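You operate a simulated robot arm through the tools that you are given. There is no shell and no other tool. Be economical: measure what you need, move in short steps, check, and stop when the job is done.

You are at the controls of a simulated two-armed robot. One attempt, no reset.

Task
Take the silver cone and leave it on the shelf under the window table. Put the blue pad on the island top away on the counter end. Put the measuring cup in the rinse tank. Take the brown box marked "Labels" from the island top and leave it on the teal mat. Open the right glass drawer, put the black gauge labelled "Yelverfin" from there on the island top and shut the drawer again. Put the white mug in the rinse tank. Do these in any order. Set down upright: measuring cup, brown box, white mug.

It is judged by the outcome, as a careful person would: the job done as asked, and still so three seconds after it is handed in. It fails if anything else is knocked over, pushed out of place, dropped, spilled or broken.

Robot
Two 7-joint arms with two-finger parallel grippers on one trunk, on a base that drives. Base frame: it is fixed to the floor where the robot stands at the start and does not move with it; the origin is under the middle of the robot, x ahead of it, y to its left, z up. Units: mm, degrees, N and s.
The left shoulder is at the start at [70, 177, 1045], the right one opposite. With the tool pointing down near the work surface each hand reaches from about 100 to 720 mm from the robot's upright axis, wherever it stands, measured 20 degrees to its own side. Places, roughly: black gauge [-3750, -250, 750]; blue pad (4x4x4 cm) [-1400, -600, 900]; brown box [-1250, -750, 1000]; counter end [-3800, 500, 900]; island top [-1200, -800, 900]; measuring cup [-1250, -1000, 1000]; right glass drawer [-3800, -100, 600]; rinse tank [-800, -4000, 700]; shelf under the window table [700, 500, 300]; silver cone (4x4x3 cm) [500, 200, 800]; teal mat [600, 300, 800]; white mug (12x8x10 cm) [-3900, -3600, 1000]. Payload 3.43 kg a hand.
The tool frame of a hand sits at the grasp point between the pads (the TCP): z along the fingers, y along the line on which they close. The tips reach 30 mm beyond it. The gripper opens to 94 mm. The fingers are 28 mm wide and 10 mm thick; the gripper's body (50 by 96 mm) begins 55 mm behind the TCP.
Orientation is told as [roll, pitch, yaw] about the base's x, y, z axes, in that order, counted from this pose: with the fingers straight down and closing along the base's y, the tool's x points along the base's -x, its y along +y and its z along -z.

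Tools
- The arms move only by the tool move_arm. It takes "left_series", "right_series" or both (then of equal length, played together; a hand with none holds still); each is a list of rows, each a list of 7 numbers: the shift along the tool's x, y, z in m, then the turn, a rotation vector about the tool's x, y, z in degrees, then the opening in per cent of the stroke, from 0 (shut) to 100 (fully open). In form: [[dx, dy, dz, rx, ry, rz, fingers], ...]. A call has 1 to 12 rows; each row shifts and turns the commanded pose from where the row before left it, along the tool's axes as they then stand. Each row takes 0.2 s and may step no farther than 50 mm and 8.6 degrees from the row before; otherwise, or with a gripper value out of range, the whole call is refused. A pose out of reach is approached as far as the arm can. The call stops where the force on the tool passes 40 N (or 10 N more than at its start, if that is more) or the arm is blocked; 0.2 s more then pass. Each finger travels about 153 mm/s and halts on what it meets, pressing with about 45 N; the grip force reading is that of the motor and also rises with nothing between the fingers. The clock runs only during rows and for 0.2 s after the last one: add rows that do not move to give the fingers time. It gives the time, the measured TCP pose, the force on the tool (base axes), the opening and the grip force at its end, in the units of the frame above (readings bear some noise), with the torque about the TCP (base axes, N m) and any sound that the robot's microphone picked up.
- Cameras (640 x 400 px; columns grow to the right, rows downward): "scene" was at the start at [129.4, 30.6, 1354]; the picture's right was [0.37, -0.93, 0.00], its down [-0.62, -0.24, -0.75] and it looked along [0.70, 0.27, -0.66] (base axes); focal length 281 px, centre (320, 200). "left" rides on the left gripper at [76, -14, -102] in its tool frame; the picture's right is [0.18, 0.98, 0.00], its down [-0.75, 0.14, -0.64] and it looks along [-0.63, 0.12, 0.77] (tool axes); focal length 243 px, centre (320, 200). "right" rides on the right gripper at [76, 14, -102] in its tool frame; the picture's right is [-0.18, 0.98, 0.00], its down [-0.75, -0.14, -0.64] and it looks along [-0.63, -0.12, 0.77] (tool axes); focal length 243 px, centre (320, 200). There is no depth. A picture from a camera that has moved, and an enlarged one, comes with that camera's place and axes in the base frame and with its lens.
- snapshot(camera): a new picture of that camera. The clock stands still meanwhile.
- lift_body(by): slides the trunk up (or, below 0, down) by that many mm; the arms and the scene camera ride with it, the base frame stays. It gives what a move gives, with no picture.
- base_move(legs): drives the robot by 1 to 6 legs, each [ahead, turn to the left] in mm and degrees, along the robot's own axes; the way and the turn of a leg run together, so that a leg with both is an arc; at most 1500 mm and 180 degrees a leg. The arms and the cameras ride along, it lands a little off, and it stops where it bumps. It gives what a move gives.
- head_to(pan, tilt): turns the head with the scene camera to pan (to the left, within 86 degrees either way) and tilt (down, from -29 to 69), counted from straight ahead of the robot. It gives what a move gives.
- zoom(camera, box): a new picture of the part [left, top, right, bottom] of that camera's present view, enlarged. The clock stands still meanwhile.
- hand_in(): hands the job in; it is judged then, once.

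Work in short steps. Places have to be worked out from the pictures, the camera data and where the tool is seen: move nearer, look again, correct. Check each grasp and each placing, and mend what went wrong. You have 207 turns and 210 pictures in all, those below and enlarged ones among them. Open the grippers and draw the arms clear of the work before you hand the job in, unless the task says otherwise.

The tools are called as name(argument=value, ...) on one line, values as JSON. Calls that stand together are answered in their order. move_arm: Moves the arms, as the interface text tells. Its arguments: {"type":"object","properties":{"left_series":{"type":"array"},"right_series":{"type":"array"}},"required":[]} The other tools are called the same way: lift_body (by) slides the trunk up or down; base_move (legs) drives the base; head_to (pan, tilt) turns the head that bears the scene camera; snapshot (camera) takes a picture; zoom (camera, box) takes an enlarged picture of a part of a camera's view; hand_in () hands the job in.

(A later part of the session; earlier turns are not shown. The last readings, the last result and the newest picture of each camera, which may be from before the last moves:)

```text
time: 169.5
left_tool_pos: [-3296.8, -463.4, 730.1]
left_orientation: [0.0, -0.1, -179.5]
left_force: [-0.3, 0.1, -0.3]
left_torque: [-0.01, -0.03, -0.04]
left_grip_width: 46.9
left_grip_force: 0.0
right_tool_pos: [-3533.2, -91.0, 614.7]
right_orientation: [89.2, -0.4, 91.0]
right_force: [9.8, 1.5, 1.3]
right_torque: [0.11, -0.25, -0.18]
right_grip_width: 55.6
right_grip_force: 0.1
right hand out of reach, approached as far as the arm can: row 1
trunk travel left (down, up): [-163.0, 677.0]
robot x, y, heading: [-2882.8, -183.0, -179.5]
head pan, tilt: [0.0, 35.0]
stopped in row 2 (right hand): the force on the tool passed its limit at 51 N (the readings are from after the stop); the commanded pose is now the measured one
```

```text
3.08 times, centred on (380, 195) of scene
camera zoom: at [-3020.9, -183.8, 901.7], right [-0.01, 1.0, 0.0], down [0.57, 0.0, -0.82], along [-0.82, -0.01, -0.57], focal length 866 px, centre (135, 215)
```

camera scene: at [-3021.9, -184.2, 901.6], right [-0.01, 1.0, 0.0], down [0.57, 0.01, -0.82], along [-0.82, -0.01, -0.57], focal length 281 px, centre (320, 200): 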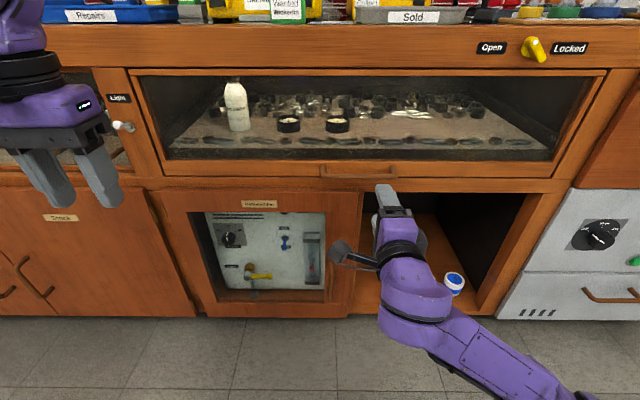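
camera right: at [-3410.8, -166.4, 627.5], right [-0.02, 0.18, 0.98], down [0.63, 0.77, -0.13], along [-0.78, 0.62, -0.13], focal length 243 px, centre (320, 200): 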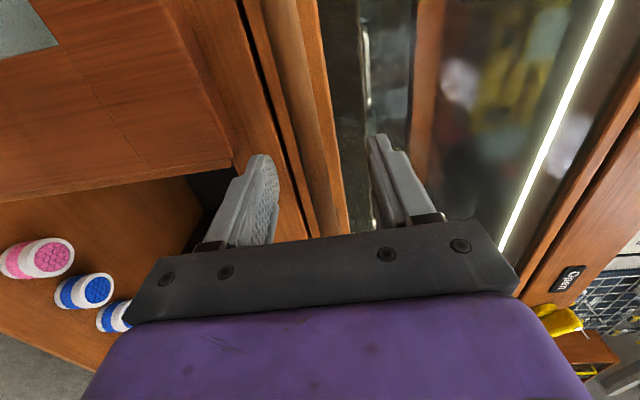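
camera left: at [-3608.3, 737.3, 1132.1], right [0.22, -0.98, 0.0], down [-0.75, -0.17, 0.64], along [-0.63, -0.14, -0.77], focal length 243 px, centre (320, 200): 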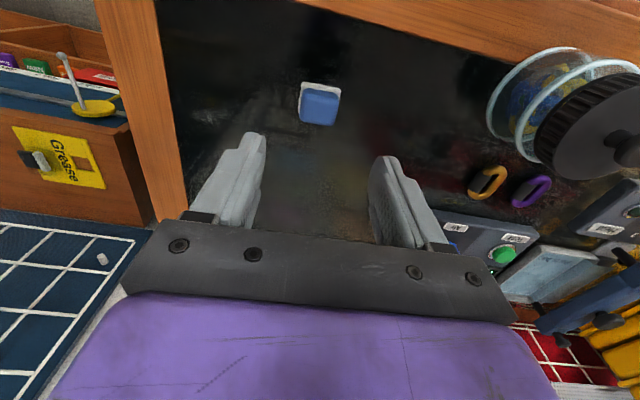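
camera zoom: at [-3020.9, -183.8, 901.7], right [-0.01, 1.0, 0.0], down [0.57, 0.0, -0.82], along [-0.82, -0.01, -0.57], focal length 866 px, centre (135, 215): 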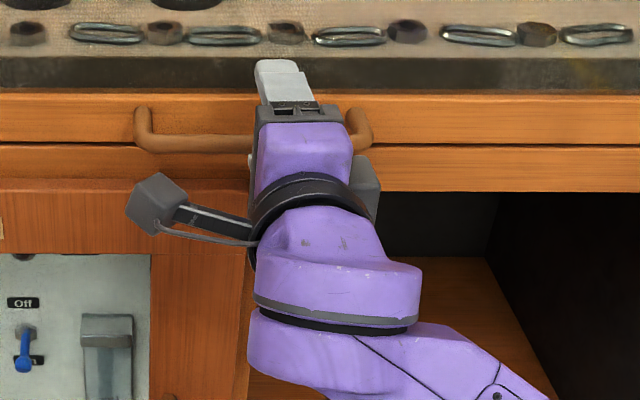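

Upper fingertip just touched the glass; the bar lies between the fingers, a bit low. I back off 4 mm, lower the trunk 9 mm, then close.

move_arm(right_series=[[0, 0, -0.004, 0, 0, 0, 60], [0, 0, 0, 0, 0, 0, 60]])

lift_body(by=-9)

move_arm(right_series=[[0, 0, 0, 0, 0, 0, 40], [0, 0, 0, 0, 0, 0, 20], [0, 0, 0, 0, 0, 0, 0], [0, 0, 0, 0, 0, 0, 0], [0, 0, 0, 0, 0, 0, 0]])

zoom(camera="right", box=[200, 0, 460, 250])

```text
time: 170.1
left_tool_pos: [-3297.9, -462.4, 730.6]
left_orientation: [-0.1, -0.2, -179.5]
left_force: [-0.1, 0.5, 0.1]
left_torque: [0.0, 0.02, 0.02]
left_grip_width: 47.2
left_grip_force: 0.1
right_tool_pos: [-3530.8, -91.7, 612.7]
right_orientation: [89.0, -0.3, 91.0]
right_force: [0.3, 0.0, 0.9]
right_torque: [0.02, -0.02, -0.02]
right_grip_width: 56.6
right_grip_force: 0.0
trunk travel left (down, up): [-163.0, 677.0]
robot x, y, heading: [-2884.3, -179.6, -179.4]
head pan, tilt: [0.0, 35.0]
```

```text
time: 170.7
left_tool_pos: [-3297.6, -463.0, 720.6]
left_orientation: [-0.1, -0.1, -179.5]
left_force: [-0.8, -0.2, 0.9]
left_torque: [-0.02, 0.01, -0.01]
left_grip_width: 47.3
left_grip_force: 0.1
right_tool_pos: [-3530.7, -93.0, 605.4]
right_orientation: [89.0, -0.5, 91.0]
right_force: [-0.6, 0.3, 0.1]
right_torque: [0.01, -0.01, -0.01]
right_grip_width: 56.3
right_grip_force: 0.1
trunk travel left (down, up): [-154.0, 686.0]
robot x, y, heading: [-2886.2, -182.2, -179.4]
head pan, tilt: [0.0, 35.0]
```

```text
time: 171.9
left_tool_pos: [-3296.5, -463.8, 723.3]
left_orientation: [0.0, -0.3, -179.5]
left_force: [0.9, -0.4, 0.1]
left_torque: [0.01, 0.03, -0.02]
left_grip_width: 46.9
left_grip_force: 0.1
right_tool_pos: [-3529.7, -92.2, 610.0]
right_orientation: [89.6, -0.4, 91.0]
right_force: [-5.3, 0.1, 33.9]
right_torque: [-0.52, -0.28, 0.36]
right_grip_width: 17.4
right_grip_force: 45.0
trunk travel left (down, up): [-154.0, 686.0]
robot x, y, heading: [-2883.6, -182.9, -179.7]
head pan, tilt: [0.0, 35.0]
```

```text
1.60 times, centred on (330, 125) of right
camera zoom: at [-3424.0, -165.4, 625.1], right [-0.01, 0.18, 0.98], down [0.63, 0.77, -0.13], along [-0.78, 0.62, -0.12], focal length 388 px, centre (304, 320)
```

zoom: 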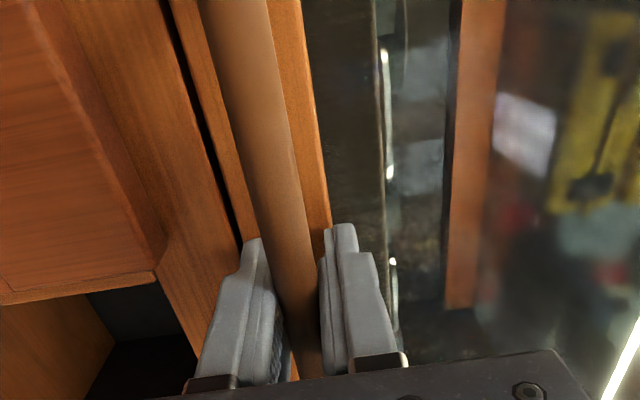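

Handle gripped (17 mm) with a vertical bias of 34 N; I raise the trunk 5 mm to relieve it, then pull by driving back 80 mm.

lift_body(by=5)

base_move(legs=[[-80, 0]])

snapshot(camera="scene")

```text
time: 172.4
left_tool_pos: [-3296.5, -462.2, 727.0]
left_orientation: [-0.1, -0.2, -179.6]
left_force: [-1.0, -0.2, 0.3]
left_torque: [-0.01, 0.01, -0.01]
left_grip_width: 46.9
left_grip_force: 0.1
right_tool_pos: [-3529.7, -92.2, 608.6]
right_orientation: [89.1, -0.4, 91.1]
right_force: [-1.3, 0.4, 17.2]
right_torque: [-0.64, -0.22, 0.0]
right_grip_width: 17.3
right_grip_force: 44.9
trunk travel left (down, up): [-159.0, 681.0]
robot x, y, heading: [-2887.2, -185.2, -179.5]
head pan, tilt: [0.0, 35.0]
```

```text
time: 173.4
left_tool_pos: [-3219.2, -462.3, 726.2]
left_orientation: [-0.2, -0.2, -179.5]
left_force: [0.4, 0.5, 0.2]
left_torque: [0.01, -0.03, -0.01]
left_grip_width: 46.9
left_grip_force: 0.1
right_tool_pos: [-3452.7, -92.9, 609.9]
right_orientation: [89.0, -0.4, 91.1]
right_force: [1.3, -5.1, 9.1]
right_torque: [-0.55, -0.1, -0.1]
right_grip_width: 17.4
right_grip_force: 44.8
trunk travel left (down, up): [-159.0, 681.0]
robot x, y, heading: [-2806.3, -182.9, -179.6]
head pan, tilt: [0.0, 35.0]
```

```text
147 pictures are left
camera scene: at [-2942.6, -183.9, 897.7], right [-0.01, 1.0, 0.0], down [0.57, 0.0, -0.82], along [-0.82, 0.0, -0.57], focal length 281 px, centre (320, 200)
```

scene: 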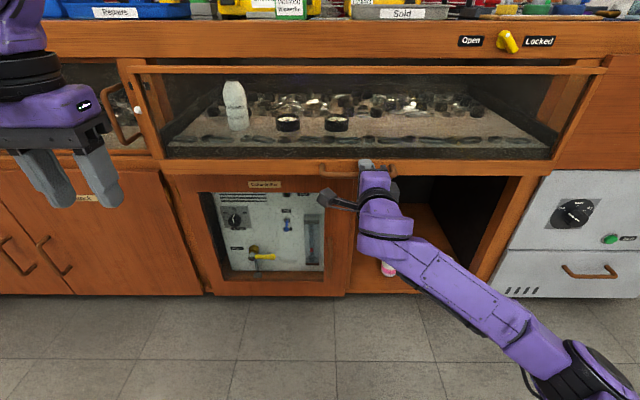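

The drawer opens smoothly (unlocked). I pull 250 mm more.

base_move(legs=[[-125, 0], [-125, 0]])

snapshot(camera="scene")

```text
time: 175.6
left_tool_pos: [-2985.7, -461.8, 725.4]
left_orientation: [-0.1, -0.2, -179.3]
left_force: [-0.1, -1.2, 0.4]
left_torque: [-0.01, 0.04, -0.02]
left_grip_width: 46.9
left_grip_force: 0.1
right_tool_pos: [-3221.7, -90.6, 610.1]
right_orientation: [89.1, -0.2, 91.1]
right_force: [1.6, 0.3, 0.3]
right_torque: [-0.25, 0.05, -0.28]
right_grip_width: 17.2
right_grip_force: 44.7
trunk travel left (down, up): [-159.0, 681.0]
robot x, y, heading: [-2573.2, -183.5, -179.4]
head pan, tilt: [0.0, 35.0]
stopped in leg 2: the force on the tool passed its limit at 138 N (the readings are from after the stop); the commanded pose is now the measured one
```

```text
146 pictures are left
camera scene: at [-2711.0, -182.2, 897.5], right [-0.01, 1.0, 0.0], down [0.57, 0.01, -0.82], along [-0.82, -0.01, -0.57], focal length 281 px, centre (320, 200)
```

scene: 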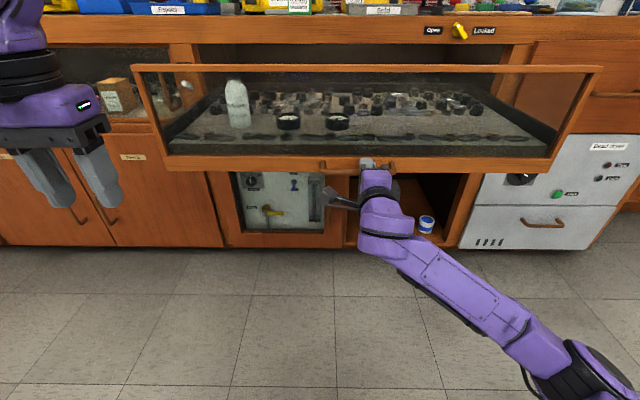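

Drawer fully open (end stop), contents upright. I release the handle, retract the right hand and raise the trunk for a view from above.

move_arm(right_series=[[0, 0, 0, 0, 0, 0, 30], [0, 0, 0, 0, 0, 0, 55], [0, 0, -0.04, 0, 0, 0, 60], [0, 0, -0.05, 0, 0, 0, 60], [0, 0, 0, 0, 0, 0, 60]])

lift_body(by=400)

head_to(pan=0, tilt=45)

snapshot(camera="scene")

```text
time: 176.8
left_tool_pos: [-2985.5, -461.9, 727.1]
left_orientation: [-0.1, 0.0, -179.2]
left_force: [-0.4, 0.7, -0.3]
left_torque: [-0.04, -0.02, 0.0]
left_grip_width: 46.8
left_grip_force: 0.0
right_tool_pos: [-3132.1, -89.1, 612.2]
right_orientation: [89.1, -0.3, 91.1]
right_force: [-0.4, -0.3, 0.3]
right_torque: [-0.01, 0.0, 0.05]
right_grip_width: 56.4
right_grip_force: 0.1
trunk travel left (down, up): [-159.0, 681.0]
robot x, y, heading: [-2571.5, -177.9, -179.2]
head pan, tilt: [0.0, 35.0]
```

```text
time: 180.6
left_tool_pos: [-2985.2, -463.0, 1126.2]
left_orientation: [0.0, -0.2, -179.2]
left_force: [0.1, -0.1, -0.3]
left_torque: [0.03, 0.01, 0.01]
left_grip_width: 47.1
left_grip_force: 0.0
right_tool_pos: [-3132.0, -88.7, 1011.9]
right_orientation: [89.1, -0.2, 91.1]
right_force: [0.0, 0.3, -0.4]
right_torque: [0.02, 0.05, 0.04]
right_grip_width: 56.3
right_grip_force: 0.0
trunk travel left (down, up): [-559.0, 281.0]
robot x, y, heading: [-2573.9, -179.6, -179.1]
head pan, tilt: [0.0, 35.0]
```

```text
time: 181.3
left_tool_pos: [-2985.3, -463.2, 1127.3]
left_orientation: [-0.1, 0.0, -179.2]
left_force: [0.1, 0.0, 0.3]
left_torque: [0.03, 0.0, 0.01]
left_grip_width: 46.9
left_grip_force: 0.1
right_tool_pos: [-3133.1, -88.5, 1011.1]
right_orientation: [89.1, -0.1, 91.0]
right_force: [0.7, 0.5, 0.7]
right_torque: [-0.01, 0.01, 0.0]
right_grip_width: 56.4
right_grip_force: 0.0
trunk travel left (down, up): [-559.0, 281.0]
robot x, y, heading: [-2575.4, -178.9, -179.4]
head pan, tilt: [0.0, 45.0]
```

```text
145 pictures are left
camera scene: at [-2704.4, -182.2, 1282.8], right [-0.01, 1.0, 0.0], down [0.71, 0.01, -0.71], along [-0.71, -0.01, -0.71], focal length 281 px, centre (320, 200)
```

scene: 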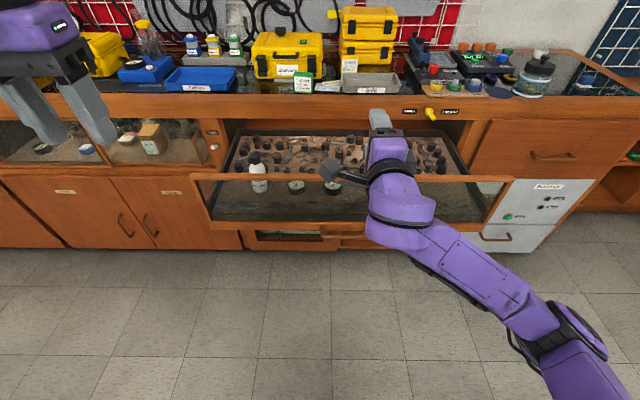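

The right arm blocks the view; I return it to the tool-down pose at the right side.

move_arm(right_series=[[-0.04, 0, -0.02, 0, 0, -8.2, 60], [0, 0, 0, 0, 0, -8.2, 60], [0, 0, 0, 0, 0, -8.2, 60], [0, 0, 0, 0, 0, -8.2, 60], [0, 0, 0, 0, 0, -8.2, 60], [0, 0, 0, 0, 0, -8.2, 60], [0, 0, 0, 0, 0, -8.2, 60], [0, 0, 0, 0, 0, -8.2, 60], [0, 0, 0, 0, 0, -8.2, 60], [0, 0, 0, 0, 0, -8.2, 60], [0, 0, 0, 0, 0, -8, 60], [0, 0, 0, 0, 0, 0, 60]])

move_arm(right_series=[[0, -0.02, 0, 0, 8.2, 0, 60], [0, -0.02, 0, 0, 8.2, 0, 60], [0, -0.02, 0, 0, 8.2, 0, 60], [0, -0.02, 0, 0, 8.2, 0, 60], [0, -0.02, 0, 0, 8.2, 0, 60], [0, -0.02, 0, 0, 8.2, 0, 60], [0, -0.02, 0, 0, 8.2, 0, 60], [0, -0.02, 0, 0, 8.2, 0, 60], [0, -0.02, 0, 0, 8.2, 0, 60], [0, 0, 0, 0, 8.2, 0, 60], [0, 0, 0, 0, 8, 0, 60], [0, 0, 0, 0, 0, 0, 60]])

snapshot(camera="scene")

```text
time: 183.9
left_tool_pos: [-2985.6, -462.9, 1125.3]
left_orientation: [-0.1, 0.0, -179.3]
left_force: [0.2, -0.3, 0.2]
left_torque: [-0.01, 0.01, 0.02]
left_grip_width: 47.2
left_grip_force: 0.0
right_tool_pos: [-3113.9, -48.1, 1011.7]
right_orientation: [-17.9, -88.9, -161.1]
right_force: [-0.8, -0.6, 0.5]
right_torque: [0.02, 0.04, -0.05]
right_grip_width: 56.3
right_grip_force: 0.1
trunk travel left (down, up): [-559.0, 281.0]
robot x, y, heading: [-2573.6, -180.8, -179.5]
head pan, tilt: [0.0, 45.0]
```

```text
time: 186.5
left_tool_pos: [-2984.4, -462.2, 1126.9]
left_orientation: [0.0, -0.2, -179.3]
left_force: [-0.2, 0.7, -0.2]
left_torque: [-0.04, 0.01, -0.01]
left_grip_width: 46.5
left_grip_force: 0.0
right_tool_pos: [-3116.4, 132.8, 1012.6]
right_orientation: [-0.2, 0.9, -178.9]
right_force: [0.3, 0.2, -0.6]
right_torque: [0.03, 0.02, 0.02]
right_grip_width: 56.5
right_grip_force: 0.0
trunk travel left (down, up): [-559.0, 281.0]
robot x, y, heading: [-2576.9, -183.1, -179.4]
head pan, tilt: [0.0, 45.0]
```

```text
144 pictures are left
camera scene: at [-2703.7, -181.6, 1282.8], right [-0.01, 1.0, 0.0], down [0.71, 0.01, -0.71], along [-0.71, -0.01, -0.71], focal length 281 px, centre (320, 200)
```

scene: 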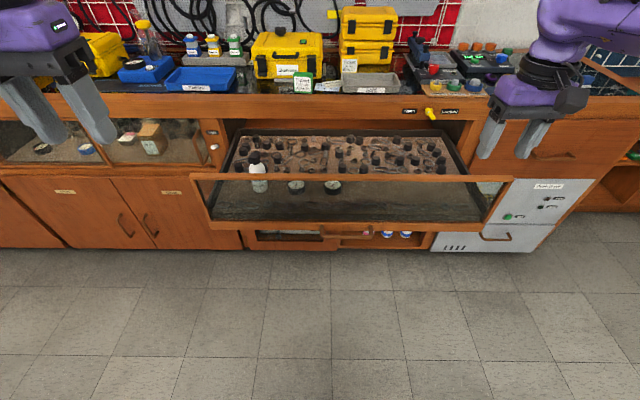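

zoom(camera="scene", box=[210, 120, 390, 240])

```text
3.33 times, centred on (300, 180) of scene
camera zoom: at [-2703.7, -181.6, 1282.8], right [-0.01, 1.0, 0.0], down [0.71, 0.01, -0.71], along [-0.71, -0.01, -0.71], focal length 938 px, centre (387, 267)
```

zoom: 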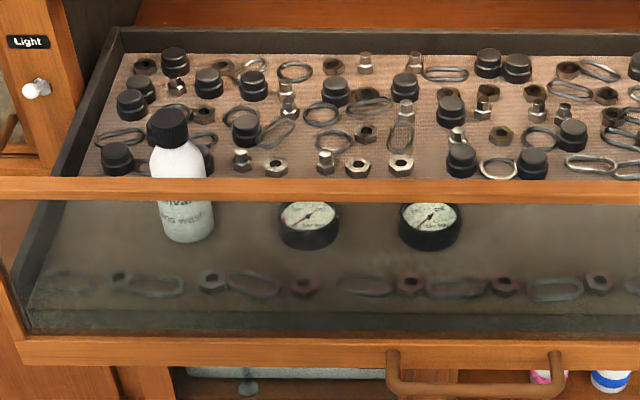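

Two gauges; their labels need a closer look. I drive 200 mm nearer and bring the left hand above them.

base_move(legs=[[200, 0]])

move_arm(left_series=[[-0.015, -0.037, 0.015, 0, 0, 0, 100], [-0.015, -0.037, 0.015, 0, 0, 0, 100], [-0.015, -0.037, 0.015, 0, 0, 0, 100], [-0.015, -0.037, 0.015, 0, 0, 0, 100], [-0.015, -0.037, 0.015, 0, 0, 0, 100], [-0.015, -0.037, 0.015, 0, 0, 0, 100], [0, 0, 0.03, 0, 0, 0, 100], [0, 0, 0.03, 0, 0, 0, 100]])

snapshot(camera="left")

snapshot(camera="scene")

```text
time: 188.1
left_tool_pos: [-3180.8, -465.9, 1125.8]
left_orientation: [-0.1, -0.1, -179.1]
left_force: [-0.3, 0.3, 0.9]
left_torque: [0.03, -0.01, -0.01]
left_grip_width: 47.0
left_grip_force: 0.1
right_tool_pos: [-3314.2, 127.0, 1014.1]
right_orientation: [-0.2, 0.9, -178.7]
right_force: [-0.8, 0.5, 0.2]
right_torque: [-0.01, -0.01, -0.01]
right_grip_width: 56.5
right_grip_force: 0.0
trunk travel left (down, up): [-559.0, 281.0]
robot x, y, heading: [-2769.1, -186.9, -179.3]
head pan, tilt: [0.0, 45.0]
```

```text
time: 189.9
left_tool_pos: [-3277.3, -247.4, 975.9]
left_orientation: [-0.1, -0.1, -179.0]
left_force: [0.0, 0.6, -0.5]
left_torque: [0.05, -0.01, -0.04]
left_grip_width: 93.9
left_grip_force: 0.0
right_tool_pos: [-3314.3, 127.9, 1013.1]
right_orientation: [-0.1, 1.0, -178.7]
right_force: [-0.7, 0.7, 0.1]
right_torque: [-0.06, -0.02, 0.01]
right_grip_width: 56.6
right_grip_force: 0.0
trunk travel left (down, up): [-559.0, 281.0]
robot x, y, heading: [-2768.3, -184.0, -178.7]
head pan, tilt: [0.0, 45.0]
```

```text
142 pictures are left
camera left: at [-3201.2, -231.5, 1078.7], right [0.2, -0.98, 0.0], down [-0.75, -0.15, 0.64], along [-0.63, -0.13, -0.77], focal length 243 px, centre (320, 200)
```

left: 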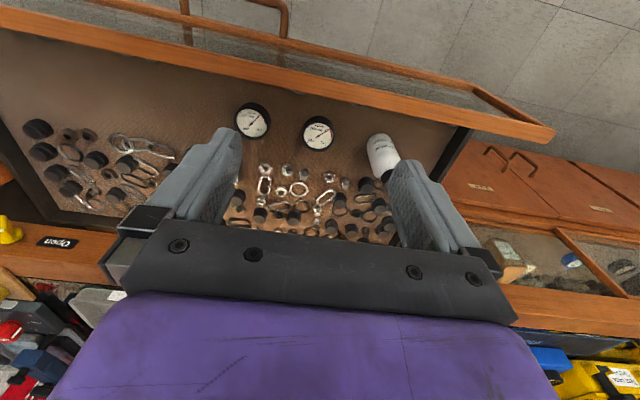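

```text
141 pictures are left
camera scene: at [-2901.1, -184.5, 1282.7], right [-0.01, 1.0, 0.0], down [0.71, 0.01, -0.71], along [-0.71, -0.01, -0.71], focal length 281 px, centre (320, 200)
```

scene: 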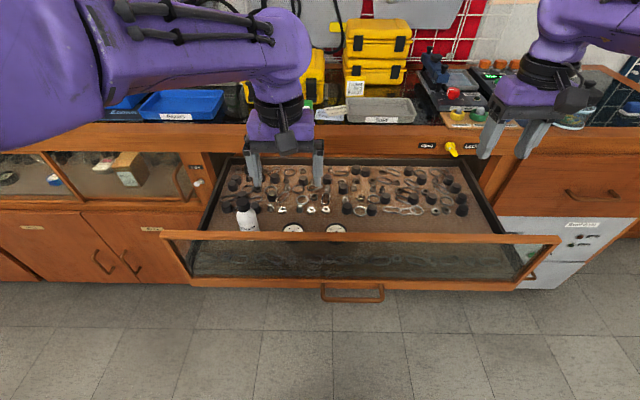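

zoom(camera="left", box=[225, 90, 345, 165])

zoom(camera="scene", box=[270, 210, 360, 250])

```text
5.33 times, centred on (285, 128) of left
camera zoom: at [-3201.2, -231.5, 1078.7], right [0.2, -0.98, 0.0], down [-0.75, -0.15, 0.64], along [-0.63, -0.13, -0.77], focal length 1294 px, centre (507, 587)
```

zoom: 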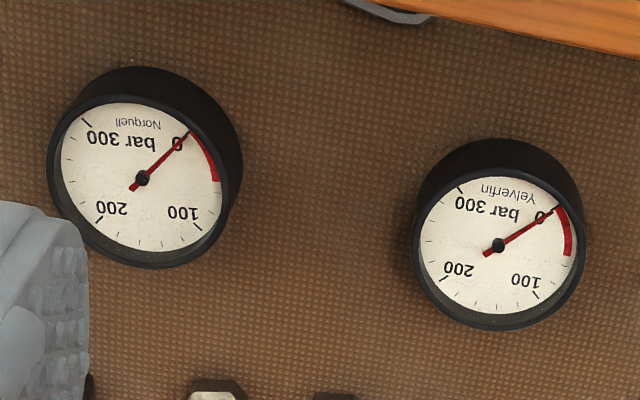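

```text
7.11 times, centred on (315, 230) of scene
camera zoom: at [-2901.1, -184.5, 1282.7], right [-0.01, 1.0, 0.0], down [0.71, 0.01, -0.71], along [-0.71, -0.01, -0.71], focal length 2000 px, centre (356, -13)
```

zoom: 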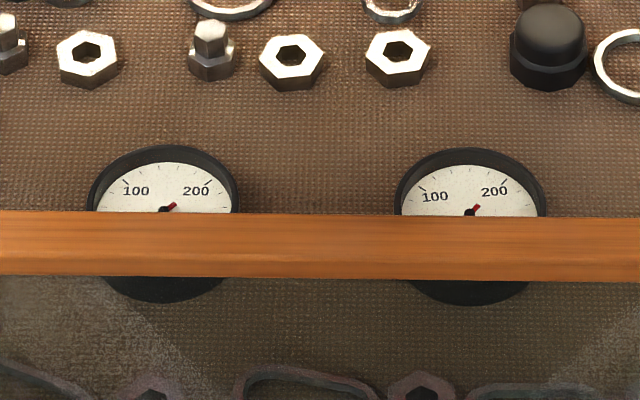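

"Yelverfin" is the −y gauge, at ≈[-3373,-265], top z≈695, ø54. To keep the wrist camera clear of the drawer front I rotate the hand 90° so the camera faces +y.

move_arm(left_series=[[-0.048, 0.008, 0, 0, 0, 0, 80], [-0.048, 0.008, 0, 0, 0, 0, 80], [0, 0, 0, 0, 0, -8.5, 80], [0, 0, 0, 0, 0, -8.5, 80], [0, 0, 0, 0, 0, -8.5, 80], [0, 0, 0, 0, 0, -8.5, 80], [0, 0, 0, 0, 0, -8.5, 80], [0, 0, 0, 0, 0, -8.5, 80], [0, 0, 0, 0, 0, -8.5, 80], [0, 0, 0, 0, 0, -8.5, 80], [0, 0, 0, 0, 0, -8.5, 80], [0, 0, 0, 0, 0, -8.5, 80]])

move_arm(left_series=[[0, 0, 0.04, 0, 0, -5, 80], [0, 0, 0.04, 0, 0, 0, 80], [0, 0, 0.03, 0, 0, 0, 80], [0, 0, 0, 0, 0, 0, 80]])

snapshot(camera="left")

snapshot(camera="scene")

```text
time: 192.5
left_tool_pos: [-3370.5, -262.7, 978.1]
left_orientation: [-0.2, -0.1, -93.9]
left_force: [-0.8, 0.2, 0.6]
left_torque: [0.0, 0.0, -0.01]
left_grip_width: 75.3
left_grip_force: 0.0
right_tool_pos: [-3313.0, 127.8, 1012.1]
right_orientation: [-0.2, 0.9, -178.7]
right_force: [0.4, -0.5, 0.2]
right_torque: [0.03, -0.01, 0.01]
right_grip_width: 56.4
right_grip_force: 0.1
trunk travel left (down, up): [-559.0, 281.0]
robot x, y, heading: [-2769.4, -179.3, -179.1]
head pan, tilt: [0.0, 45.0]
```

```text
time: 193.5
left_tool_pos: [-3371.0, -264.7, 868.0]
left_orientation: [-0.3, 0.1, -89.0]
left_force: [0.2, -0.4, -0.1]
left_torque: [-0.03, 0.02, -0.03]
left_grip_width: 75.3
left_grip_force: 0.1
right_tool_pos: [-3314.0, 126.5, 1013.8]
right_orientation: [-0.2, 0.9, -178.7]
right_force: [1.0, 0.5, -0.8]
right_torque: [0.0, 0.01, 0.03]
right_grip_width: 56.6
right_grip_force: 0.0
trunk travel left (down, up): [-559.0, 281.0]
robot x, y, heading: [-2768.7, -182.2, -179.3]
head pan, tilt: [0.0, 45.0]
```

```text
138 pictures are left
camera left: at [-3386.0, -188.4, 970.9], right [0.98, 0.2, 0.0], down [0.16, -0.75, 0.64], along [0.13, -0.63, -0.77], focal length 243 px, centre (320, 200)
```

left: 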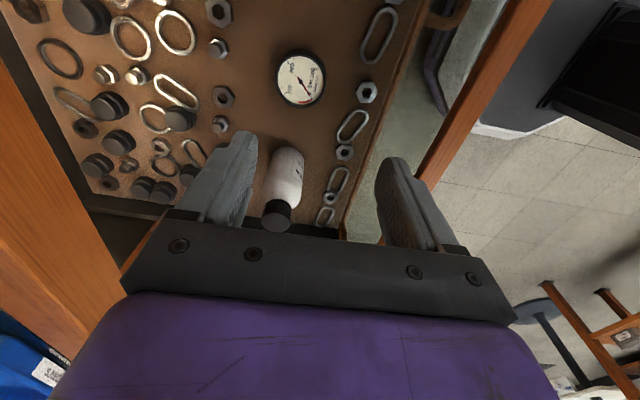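

```text
137 pictures are left
camera scene: at [-2900.0, -184.9, 1282.8], right [-0.01, 1.0, 0.0], down [0.71, 0.01, -0.71], along [-0.71, -0.01, -0.71], focal length 281 px, centre (320, 200)
```

scene: 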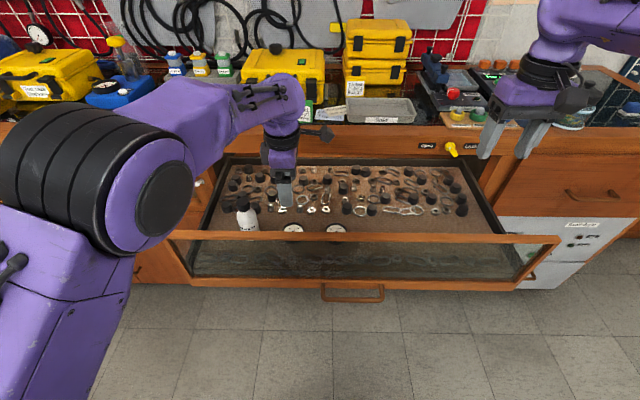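

Refined gauge position ≈[-3391,-265], top z≈670. I shift 20 mm and descend to z≈770.

move_arm(left_series=[[0, -0.02, 0.02, 0, 0, 0, 80], [0, 0, 0.04, 0, 0, 0, 80], [0, 0, 0.04, 0, 0, 0, 80], [0, 0, 0, 0, 0, 0, 80]])

snapshot(camera="left")

snapshot(camera="scene")

```text
time: 194.5
left_tool_pos: [-3390.6, -264.5, 766.4]
left_orientation: [-0.2, 0.1, -89.0]
left_force: [-0.2, -1.2, 0.0]
left_torque: [0.02, 0.02, 0.03]
left_grip_width: 75.3
left_grip_force: 0.0
right_tool_pos: [-3313.1, 128.1, 1013.9]
right_orientation: [-0.1, 0.9, -178.7]
right_force: [0.3, 0.2, -0.4]
right_torque: [-0.01, 0.03, -0.02]
right_grip_width: 56.3
right_grip_force: 0.0
trunk travel left (down, up): [-559.0, 281.0]
robot x, y, heading: [-2767.0, -184.0, -179.1]
head pan, tilt: [0.0, 45.0]
```

```text
136 pictures are left
camera left: at [-3405.6, -188.8, 870.5], right [0.98, 0.2, 0.0], down [0.16, -0.75, 0.64], along [0.13, -0.63, -0.77], focal length 243 px, centre (320, 200)
```

left: 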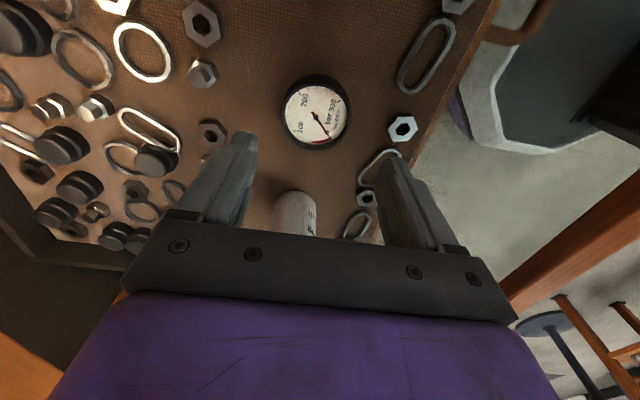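

```text
135 pictures are left
camera scene: at [-2899.7, -184.9, 1282.8], right [-0.01, 1.0, 0.0], down [0.71, 0.01, -0.71], along [-0.71, -0.01, -0.71], focal length 281 px, centre (320, 200)
```

scene: 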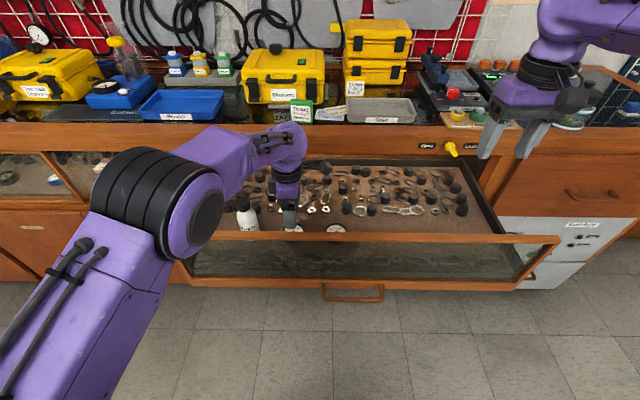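

Centred on the gauge (≈[-3393,-264], top ≈666). I descend to z≈677 and close.

move_arm(left_series=[[0, -0.002, 0.04, 0, 0, 0, 80], [0, 0, 0.03, 0, 0, 0, 80], [0, 0, 0.012, 0, 0, 0, 80], [0, 0, 0.007, 0, 0, 0, 80], [0, 0, 0, 0, 0, 0, 65], [0, 0, 0, 0, 0, 0, 40], [0, 0, 0, 0, 0, 0, 20], [0, 0, 0, 0, 0, 0, 20]])

snapshot(camera="left")

```text
time: 196.3
left_tool_pos: [-3393.1, -264.6, 678.2]
left_orientation: [-0.1, 0.1, -89.1]
left_force: [0.7, 0.2, 0.7]
left_torque: [0.0, -0.08, 0.02]
left_grip_width: 58.5
left_grip_force: 44.8
right_tool_pos: [-3314.2, 127.7, 1012.9]
right_orientation: [-0.2, 0.9, -178.7]
right_force: [-0.6, 0.1, -0.8]
right_torque: [-0.01, 0.01, -0.03]
right_grip_width: 56.2
right_grip_force: 0.1
trunk travel left (down, up): [-559.0, 281.0]
robot x, y, heading: [-2775.6, -181.7, -179.1]
head pan, tilt: [0.0, 45.0]
```

```text
134 pictures are left
camera left: at [-3408.9, -188.2, 780.0], right [0.98, 0.2, 0.0], down [0.16, -0.75, 0.64], along [0.13, -0.63, -0.77], focal length 243 px, centre (320, 200)
```

left: 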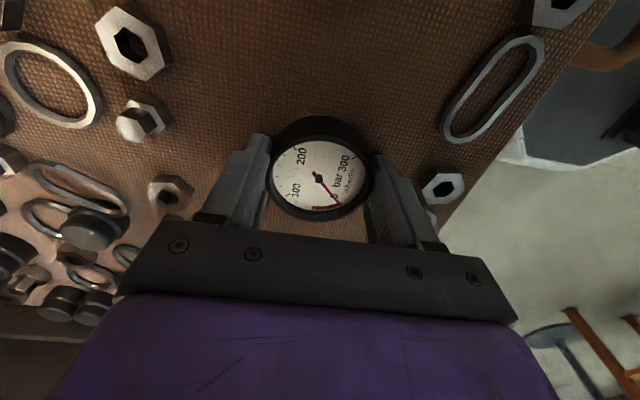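

Gripped at 58.5 mm. I lift it straight up to clear the drawer.

move_arm(left_series=[[0, 0, -0.02, 0, 0, 0, 20], [0, 0, -0.045, 0, 0, 0, 20], [0, 0, -0.045, 0, 0, 0, 20], [0, 0, -0.045, 0, 0, 0, 20], [0, 0, -0.045, 0, 0, 0, 20], [0, 0, -0.045, 0, 0, 0, 20], [0, 0, -0.045, 0, 0, 0, 20], [0, 0, -0.03, 0, 0, 0, 20], [0, 0, 0, 0, 0, 0, 20]])

snapshot(camera="left")

snapshot(camera="scene")

```text
time: 198.3
left_tool_pos: [-3391.3, -263.5, 998.5]
left_orientation: [-0.1, 0.0, -89.1]
left_force: [0.1, -0.6, -0.9]
left_torque: [-0.01, 0.0, 0.01]
left_grip_width: 58.8
left_grip_force: 44.8
right_tool_pos: [-3313.7, 126.8, 1013.1]
right_orientation: [-0.1, 0.9, -178.8]
right_force: [0.0, 0.1, 0.4]
right_torque: [0.02, -0.02, 0.02]
right_grip_width: 56.2
right_grip_force: 0.1
trunk travel left (down, up): [-559.0, 281.0]
robot x, y, heading: [-2769.3, -186.1, -179.1]
head pan, tilt: [0.0, 45.0]
```

```text
133 pictures are left
camera left: at [-3407.0, -188.3, 1101.1], right [0.98, 0.2, 0.0], down [0.15, -0.75, 0.64], along [0.13, -0.63, -0.77], focal length 243 px, centre (320, 200)
```

left: 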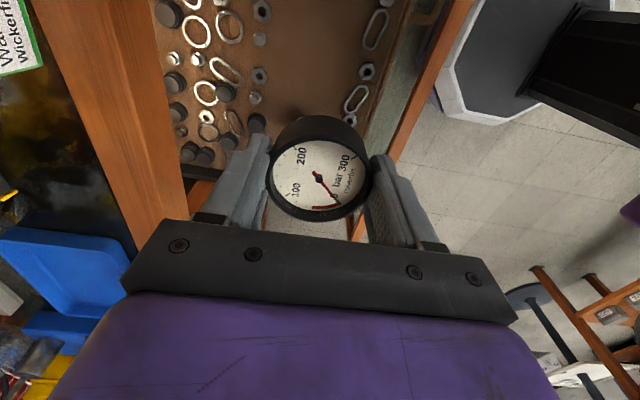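

```text
132 pictures are left
camera scene: at [-2900.6, -185.0, 1282.7], right [-0.01, 1.0, 0.0], down [0.71, 0.01, -0.71], along [-0.71, -0.01, -0.71], focal length 281 px, centre (320, 200)
```

scene: 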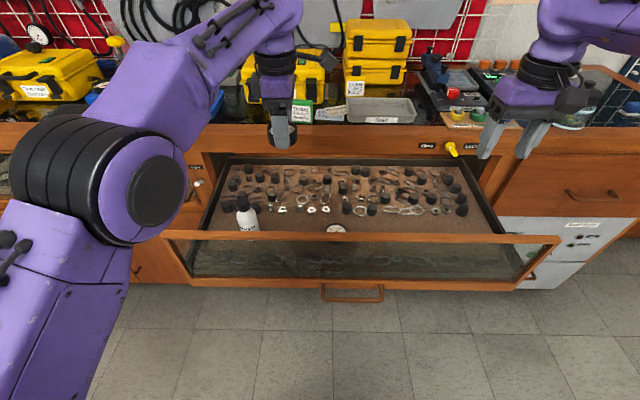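

Gauge in hand, drawer otherwise undisturbed. I retract the left hand, and bring the right hand (fingers shut) down in front of the drawer, tilted fingers-forward, to push it shut.

move_arm(left_series=[[0, 0.045, -0.01, 0, 0, 0, 20], [0, 0.045, -0.01, 0, 0, 0, 20], [0, 0.045, -0.01, 0, 0, 0, 20], [0, 0.045, -0.01, 0, 0, 0, 20], [0, 0.045, -0.01, 0, 0, 0, 20], [-0.02, 0, 0, 0, 0, 0, 20], [-0.04, 0, 0, 0, 0, 0, 20]], right_series=[[0.031, 0.0, 0, 0, 0, 0, 0], [0.031, 0.0, 0, 0, 0, 0, 0], [0.045, 0.02, 0, 0, 0, 0, 0], [0.045, 0.02, 0, 0, 0, 0, 0], [0.045, 0.02, 0, 0, 0, 0, 0], [0, 0.045, 0, 0, 0, 0, 0], [0, 0.045, 0, 0, 0, 0, 0]])

move_arm(right_series=[[0, 0.045, 0.01, 0, 0, 0, 0], [0, 0.02, 0.045, 0, 0, 0, 0], [0, 0, 0.048, 0, 0, 0, 0], [0, 0, 0.048, 0, 0, 0, 0], [0, 0, 0.048, 0, 0, 0, 0], [0, 0, 0.048, 0, 0, 0, 0], [0, 0, 0, 0, -8, 0, 0], [0, 0, 0, 0, -8, 0, 0], [0, 0, 0, 0, -8, 0, 0], [0, 0, 0, 0, -8, 0, 0], [0, 0, 0, 0, -8, 0, 0], [0, 0, 0, 0, 0, 0, 0]])

snapshot(camera="scene")

snapshot(camera="right")

```text
time: 199.9
left_tool_pos: [-3164.4, -324.5, 1047.8]
left_orientation: [-0.2, 0.3, -89.0]
left_force: [0.2, -0.8, -1.7]
left_torque: [0.07, -0.01, 0.04]
left_grip_width: 59.0
left_grip_force: 45.2
right_tool_pos: [-3111.3, -25.2, 1018.0]
right_orientation: [-0.6, 0.8, -178.7]
right_force: [0.5, -0.7, -0.5]
right_torque: [0.06, -0.01, 0.02]
right_grip_width: 0.2
right_grip_force: 33.5
trunk travel left (down, up): [-559.0, 281.0]
robot x, y, heading: [-2766.3, -178.4, -179.0]
head pan, tilt: [0.0, 45.0]
```

```text
time: 202.5
left_tool_pos: [-3165.1, -320.3, 1048.9]
left_orientation: [-0.1, 0.1, -89.1]
left_force: [-0.3, 0.4, -0.2]
left_torque: [0.04, 0.02, 0.0]
left_grip_width: 58.7
left_grip_force: 45.1
right_tool_pos: [-3124.9, -82.4, 759.7]
right_orientation: [-3.6, -26.5, -178.3]
right_force: [-0.6, 0.4, 0.2]
right_torque: [0.03, 0.01, -0.01]
right_grip_width: 0.0
right_grip_force: 33.3
right hand out of reach, approached as far as the arm can: row 9, 10, 11
trunk travel left (down, up): [-559.0, 281.0]
robot x, y, heading: [-2767.7, -183.5, -179.1]
head pan, tilt: [0.0, 45.0]
```

```text
131 pictures are left
camera scene: at [-2900.1, -184.9, 1282.8], right [-0.01, 1.0, 0.0], down [0.71, 0.01, -0.71], along [-0.71, -0.01, -0.71], focal length 281 px, centre (320, 200)
```

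scene: 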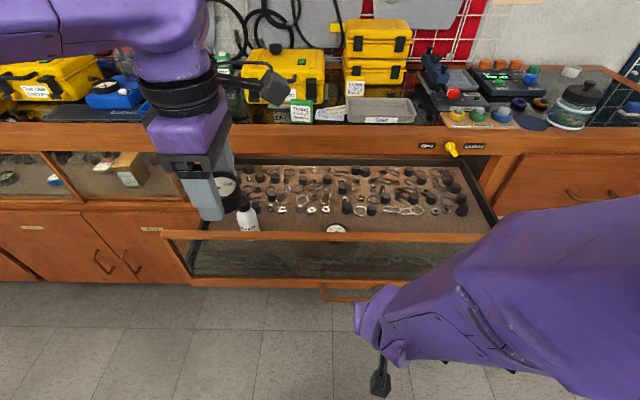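

```text
130 pictures are left
camera right: at [-3010.5, -98.0, 816.1], right [-0.16, -0.99, 0.03], down [-0.39, 0.09, 0.92], along [-0.91, 0.14, -0.4], focal length 243 px, centre (320, 200)
```

right: 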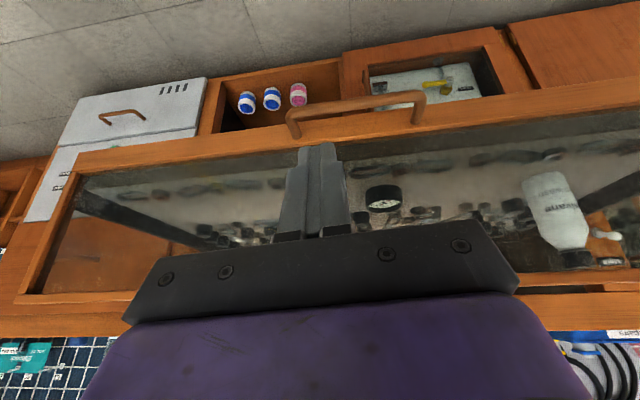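

The tilt is limited to 26°, still fine. I lower the trunk 132 mm so the fingertips meet the handle, and check the view.

lift_body(by=-132)

base_move(legs=[[70, 0]])

snapshot(camera="right")

snapshot(camera="scene")

```text
time: 204.1
left_tool_pos: [-3165.5, -320.0, 915.9]
left_orientation: [-0.2, 0.1, -89.1]
left_force: [0.3, -0.4, -1.1]
left_torque: [0.0, 0.01, 0.03]
left_grip_width: 58.6
left_grip_force: 44.9
right_tool_pos: [-3125.3, -82.0, 625.9]
right_orientation: [-3.4, -26.6, -178.4]
right_force: [0.5, 0.2, 0.2]
right_torque: [0.03, -0.02, -0.01]
right_grip_width: 0.0
right_grip_force: 32.7
trunk travel left (down, up): [-427.0, 413.0]
robot x, y, heading: [-2770.3, -185.1, -179.0]
head pan, tilt: [0.0, 45.0]
```

```text
time: 205.1
left_tool_pos: [-3236.0, -320.6, 915.7]
left_orientation: [-0.2, 0.1, -89.1]
left_force: [-0.1, -0.6, -0.9]
left_torque: [-0.01, -0.02, -0.01]
left_grip_width: 58.6
left_grip_force: 45.5
right_tool_pos: [-3195.9, -84.1, 625.5]
right_orientation: [-3.7, -26.5, -178.4]
right_force: [-0.3, 1.1, -0.1]
right_torque: [0.01, -0.01, -0.02]
right_grip_width: 0.0
right_grip_force: 32.7
trunk travel left (down, up): [-427.0, 413.0]
robot x, y, heading: [-2841.8, -181.5, -179.2]
head pan, tilt: [0.0, 45.0]
```

```text
129 pictures are left
camera right: at [-3081.2, -99.1, 683.9], right [-0.16, -0.99, 0.03], down [-0.39, 0.09, 0.92], along [-0.91, 0.14, -0.4], focal length 243 px, centre (320, 200)
```

right: 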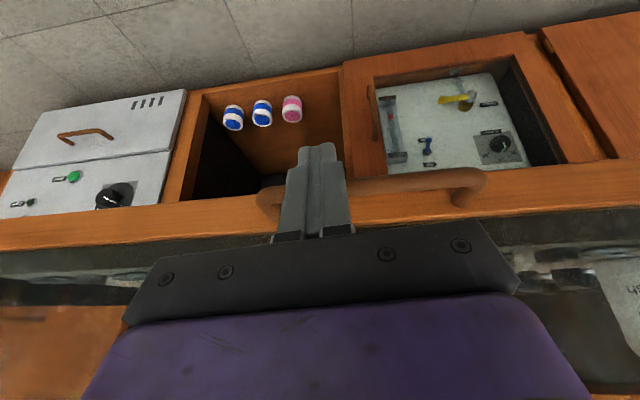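

```text
128 pictures are left
camera scene: at [-2971.3, -186.2, 1150.6], right [-0.01, 1.0, 0.0], down [0.71, 0.01, -0.71], along [-0.71, -0.01, -0.71], focal length 281 px, centre (320, 200)
```

scene: 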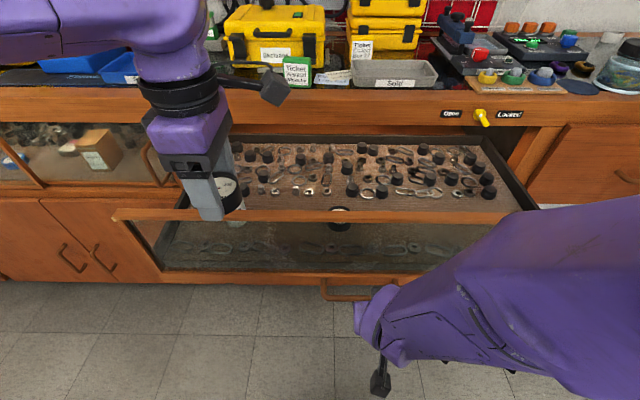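

Good line-up. I pull the left hand further back and up, lower 6 mm, then push with a 330 mm drive in legs.

move_arm(left_series=[[0, 0.04, -0.025, 0, 0, 0, 20], [0, 0.04, -0.025, 0, 0, 0, 20], [0, 0.04, -0.025, 0, 0, 0, 20], [0, 0.02, -0.025, 0, 0, 0, 20], [0, 0, 0, 0, 0, 0, 20]])

lift_body(by=-6)

base_move(legs=[[150, 0], [140, 0]])

snapshot(camera="scene")

```text
time: 206.3
left_tool_pos: [-3219.8, -300.7, 965.7]
left_orientation: [-0.1, 0.1, -89.2]
left_force: [-0.7, -0.3, -0.6]
left_torque: [0.03, 0.02, 0.02]
left_grip_width: 58.8
left_grip_force: 44.7
left hand out of reach, approached as far as the arm can: row 1, 2, 3, 4
right_tool_pos: [-3193.5, -82.6, 625.2]
right_orientation: [-3.7, -26.5, -178.4]
right_force: [0.4, -0.1, 0.5]
right_torque: [-0.02, 0.0, 0.01]
right_grip_width: 0.0
right_grip_force: 32.9
trunk travel left (down, up): [-427.0, 413.0]
robot x, y, heading: [-2841.0, -185.3, -179.2]
head pan, tilt: [0.0, 45.0]
```

```text
time: 206.8
left_tool_pos: [-3219.9, -301.5, 958.9]
left_orientation: [-0.1, 0.1, -89.3]
left_force: [-0.4, 0.1, -0.7]
left_torque: [-0.01, 0.0, 0.03]
left_grip_width: 58.5
left_grip_force: 44.4
right_tool_pos: [-3195.8, -82.8, 620.3]
right_orientation: [-3.6, -26.5, -178.4]
right_force: [-0.6, 0.4, 0.2]
right_torque: [-0.01, 0.01, -0.01]
right_grip_width: 0.2
right_grip_force: 33.1
trunk travel left (down, up): [-421.0, 419.0]
robot x, y, heading: [-2838.1, -184.2, -179.2]
head pan, tilt: [0.0, 45.0]
```

```text
time: 209.2
left_tool_pos: [-3511.9, -301.9, 957.6]
left_orientation: [0.0, 0.0, -89.4]
left_force: [-1.5, 0.1, -1.0]
left_torque: [0.02, -0.01, -0.02]
left_grip_width: 58.4
left_grip_force: 44.4
right_tool_pos: [-3484.9, -85.5, 620.3]
right_orientation: [-3.6, -26.5, -178.6]
right_force: [0.7, 0.4, -0.8]
right_torque: [-0.01, 0.0, 0.0]
right_grip_width: 0.0
right_grip_force: 33.3
trunk travel left (down, up): [-421.0, 419.0]
robot x, y, heading: [-3128.6, -185.1, -179.3]
head pan, tilt: [0.0, 45.0]
```

```text
127 pictures are left
camera scene: at [-3261.2, -189.5, 1144.6], right [-0.01, 1.0, 0.0], down [0.71, 0.01, -0.71], along [-0.71, -0.01, -0.71], focal length 281 px, centre (320, 200)
```

scene: 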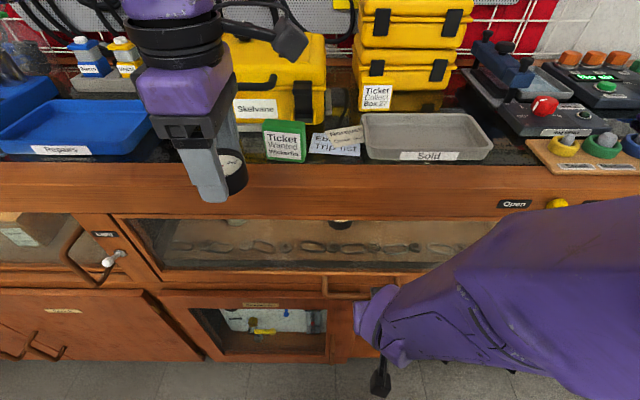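

Nearly shut; about 40 mm remaining. I push on in small legs.

base_move(legs=[[25, 0], [15, 0]])

snapshot(camera="scene")

```text
time: 210.1
left_tool_pos: [-3531.1, -303.1, 959.8]
left_orientation: [-0.1, 0.1, -89.5]
left_force: [-0.7, 0.0, -1.2]
left_torque: [-0.01, -0.05, -0.01]
left_grip_width: 58.5
left_grip_force: 44.4
right_tool_pos: [-3497.1, -84.7, 615.7]
right_orientation: [-3.5, -25.1, -178.7]
right_force: [1.5, 0.6, -1.8]
right_torque: [-0.01, -0.03, -0.03]
right_grip_width: 0.0
right_grip_force: 33.5
trunk travel left (down, up): [-421.0, 419.0]
robot x, y, heading: [-3151.9, -188.5, -179.5]
head pan, tilt: [0.0, 45.0]
stopped in leg 1: the force on the tool passed its limit at 105 N (the readings are from after the stop); the commanded pose is now the measured one
```

```text
126 pictures are left
camera scene: at [-3280.8, -189.4, 1144.8], right [-0.01, 1.0, 0.0], down [0.71, 0.01, -0.71], along [-0.71, -0.01, -0.71], focal length 281 px, centre (320, 200)
```

scene: 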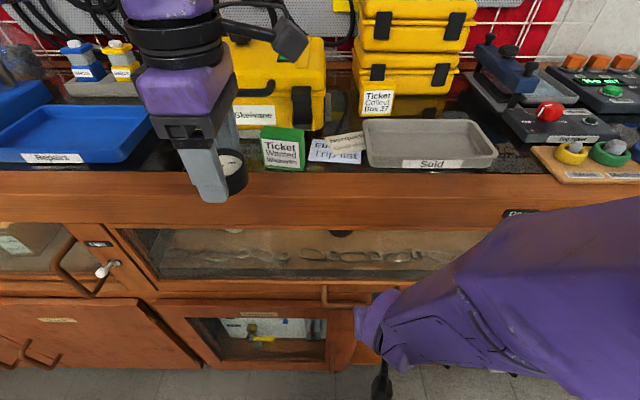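

Stopped against a hard stop. I back away and check the drawer.

base_move(legs=[[-350, 0]])

head_to(pan=0, tilt=30)

snapshot(camera="scene")

snapshot(camera="right")

```text
time: 212.3
left_tool_pos: [-3178.8, -298.6, 959.1]
left_orientation: [-0.1, 0.1, -89.8]
left_force: [0.2, 0.0, -1.3]
left_torque: [-0.01, 0.04, 0.03]
left_grip_width: 59.0
left_grip_force: 44.9
right_tool_pos: [-3143.9, -80.4, 615.6]
right_orientation: [-3.5, -25.1, -179.0]
right_force: [0.8, 0.5, -0.1]
right_torque: [0.0, 0.0, 0.04]
right_grip_width: 0.0
right_grip_force: 32.6
trunk travel left (down, up): [-421.0, 419.0]
robot x, y, heading: [-2796.8, -190.1, -179.6]
head pan, tilt: [0.0, 45.0]
```

```text
time: 213.1
left_tool_pos: [-3179.0, -298.4, 958.7]
left_orientation: [-0.1, 0.2, -89.8]
left_force: [-0.3, -0.3, -1.9]
left_torque: [-0.02, 0.03, -0.01]
left_grip_width: 58.8
left_grip_force: 45.1
right_tool_pos: [-3144.6, -82.2, 615.8]
right_orientation: [-3.4, -25.2, -179.0]
right_force: [1.4, 0.6, -0.6]
right_torque: [-0.02, 0.02, 0.02]
right_grip_width: 0.2
right_grip_force: 33.6
trunk travel left (down, up): [-421.0, 419.0]
robot x, y, heading: [-2799.7, -181.0, -179.5]
head pan, tilt: [0.0, 30.0]
```

```text
125 pictures are left
camera scene: at [-2937.6, -186.5, 1167.3], right [0.0, 1.0, 0.0], down [0.5, 0.0, -0.87], along [-0.87, 0.0, -0.5], focal length 281 px, centre (320, 200)
```

scene: 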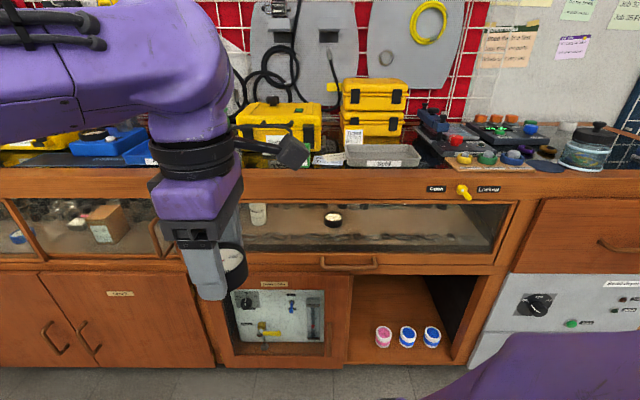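

```text
124 pictures are left
camera right: at [-3031.1, -97.4, 676.3], right [-0.17, -0.98, 0.02], down [-0.41, 0.09, 0.91], along [-0.9, 0.15, -0.42], focal length 243 px, centre (320, 200)
```

right: 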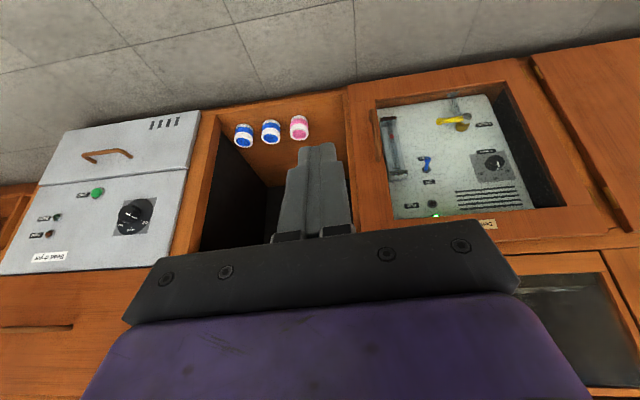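

zoom(camera="scene", box=[230, 180, 540, 290])

```text
2.06 times, centred on (385, 235) of scene
camera zoom: at [-2937.6, -186.5, 1167.3], right [0.0, 1.0, 0.0], down [0.5, 0.0, -0.87], along [-0.87, 0.0, -0.5], focal length 581 px, centre (186, 128)
```

zoom: 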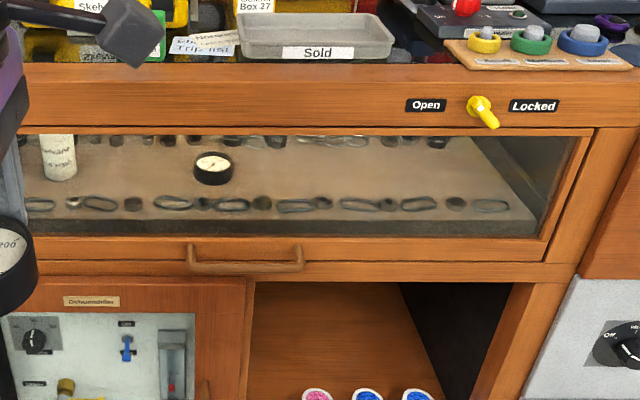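

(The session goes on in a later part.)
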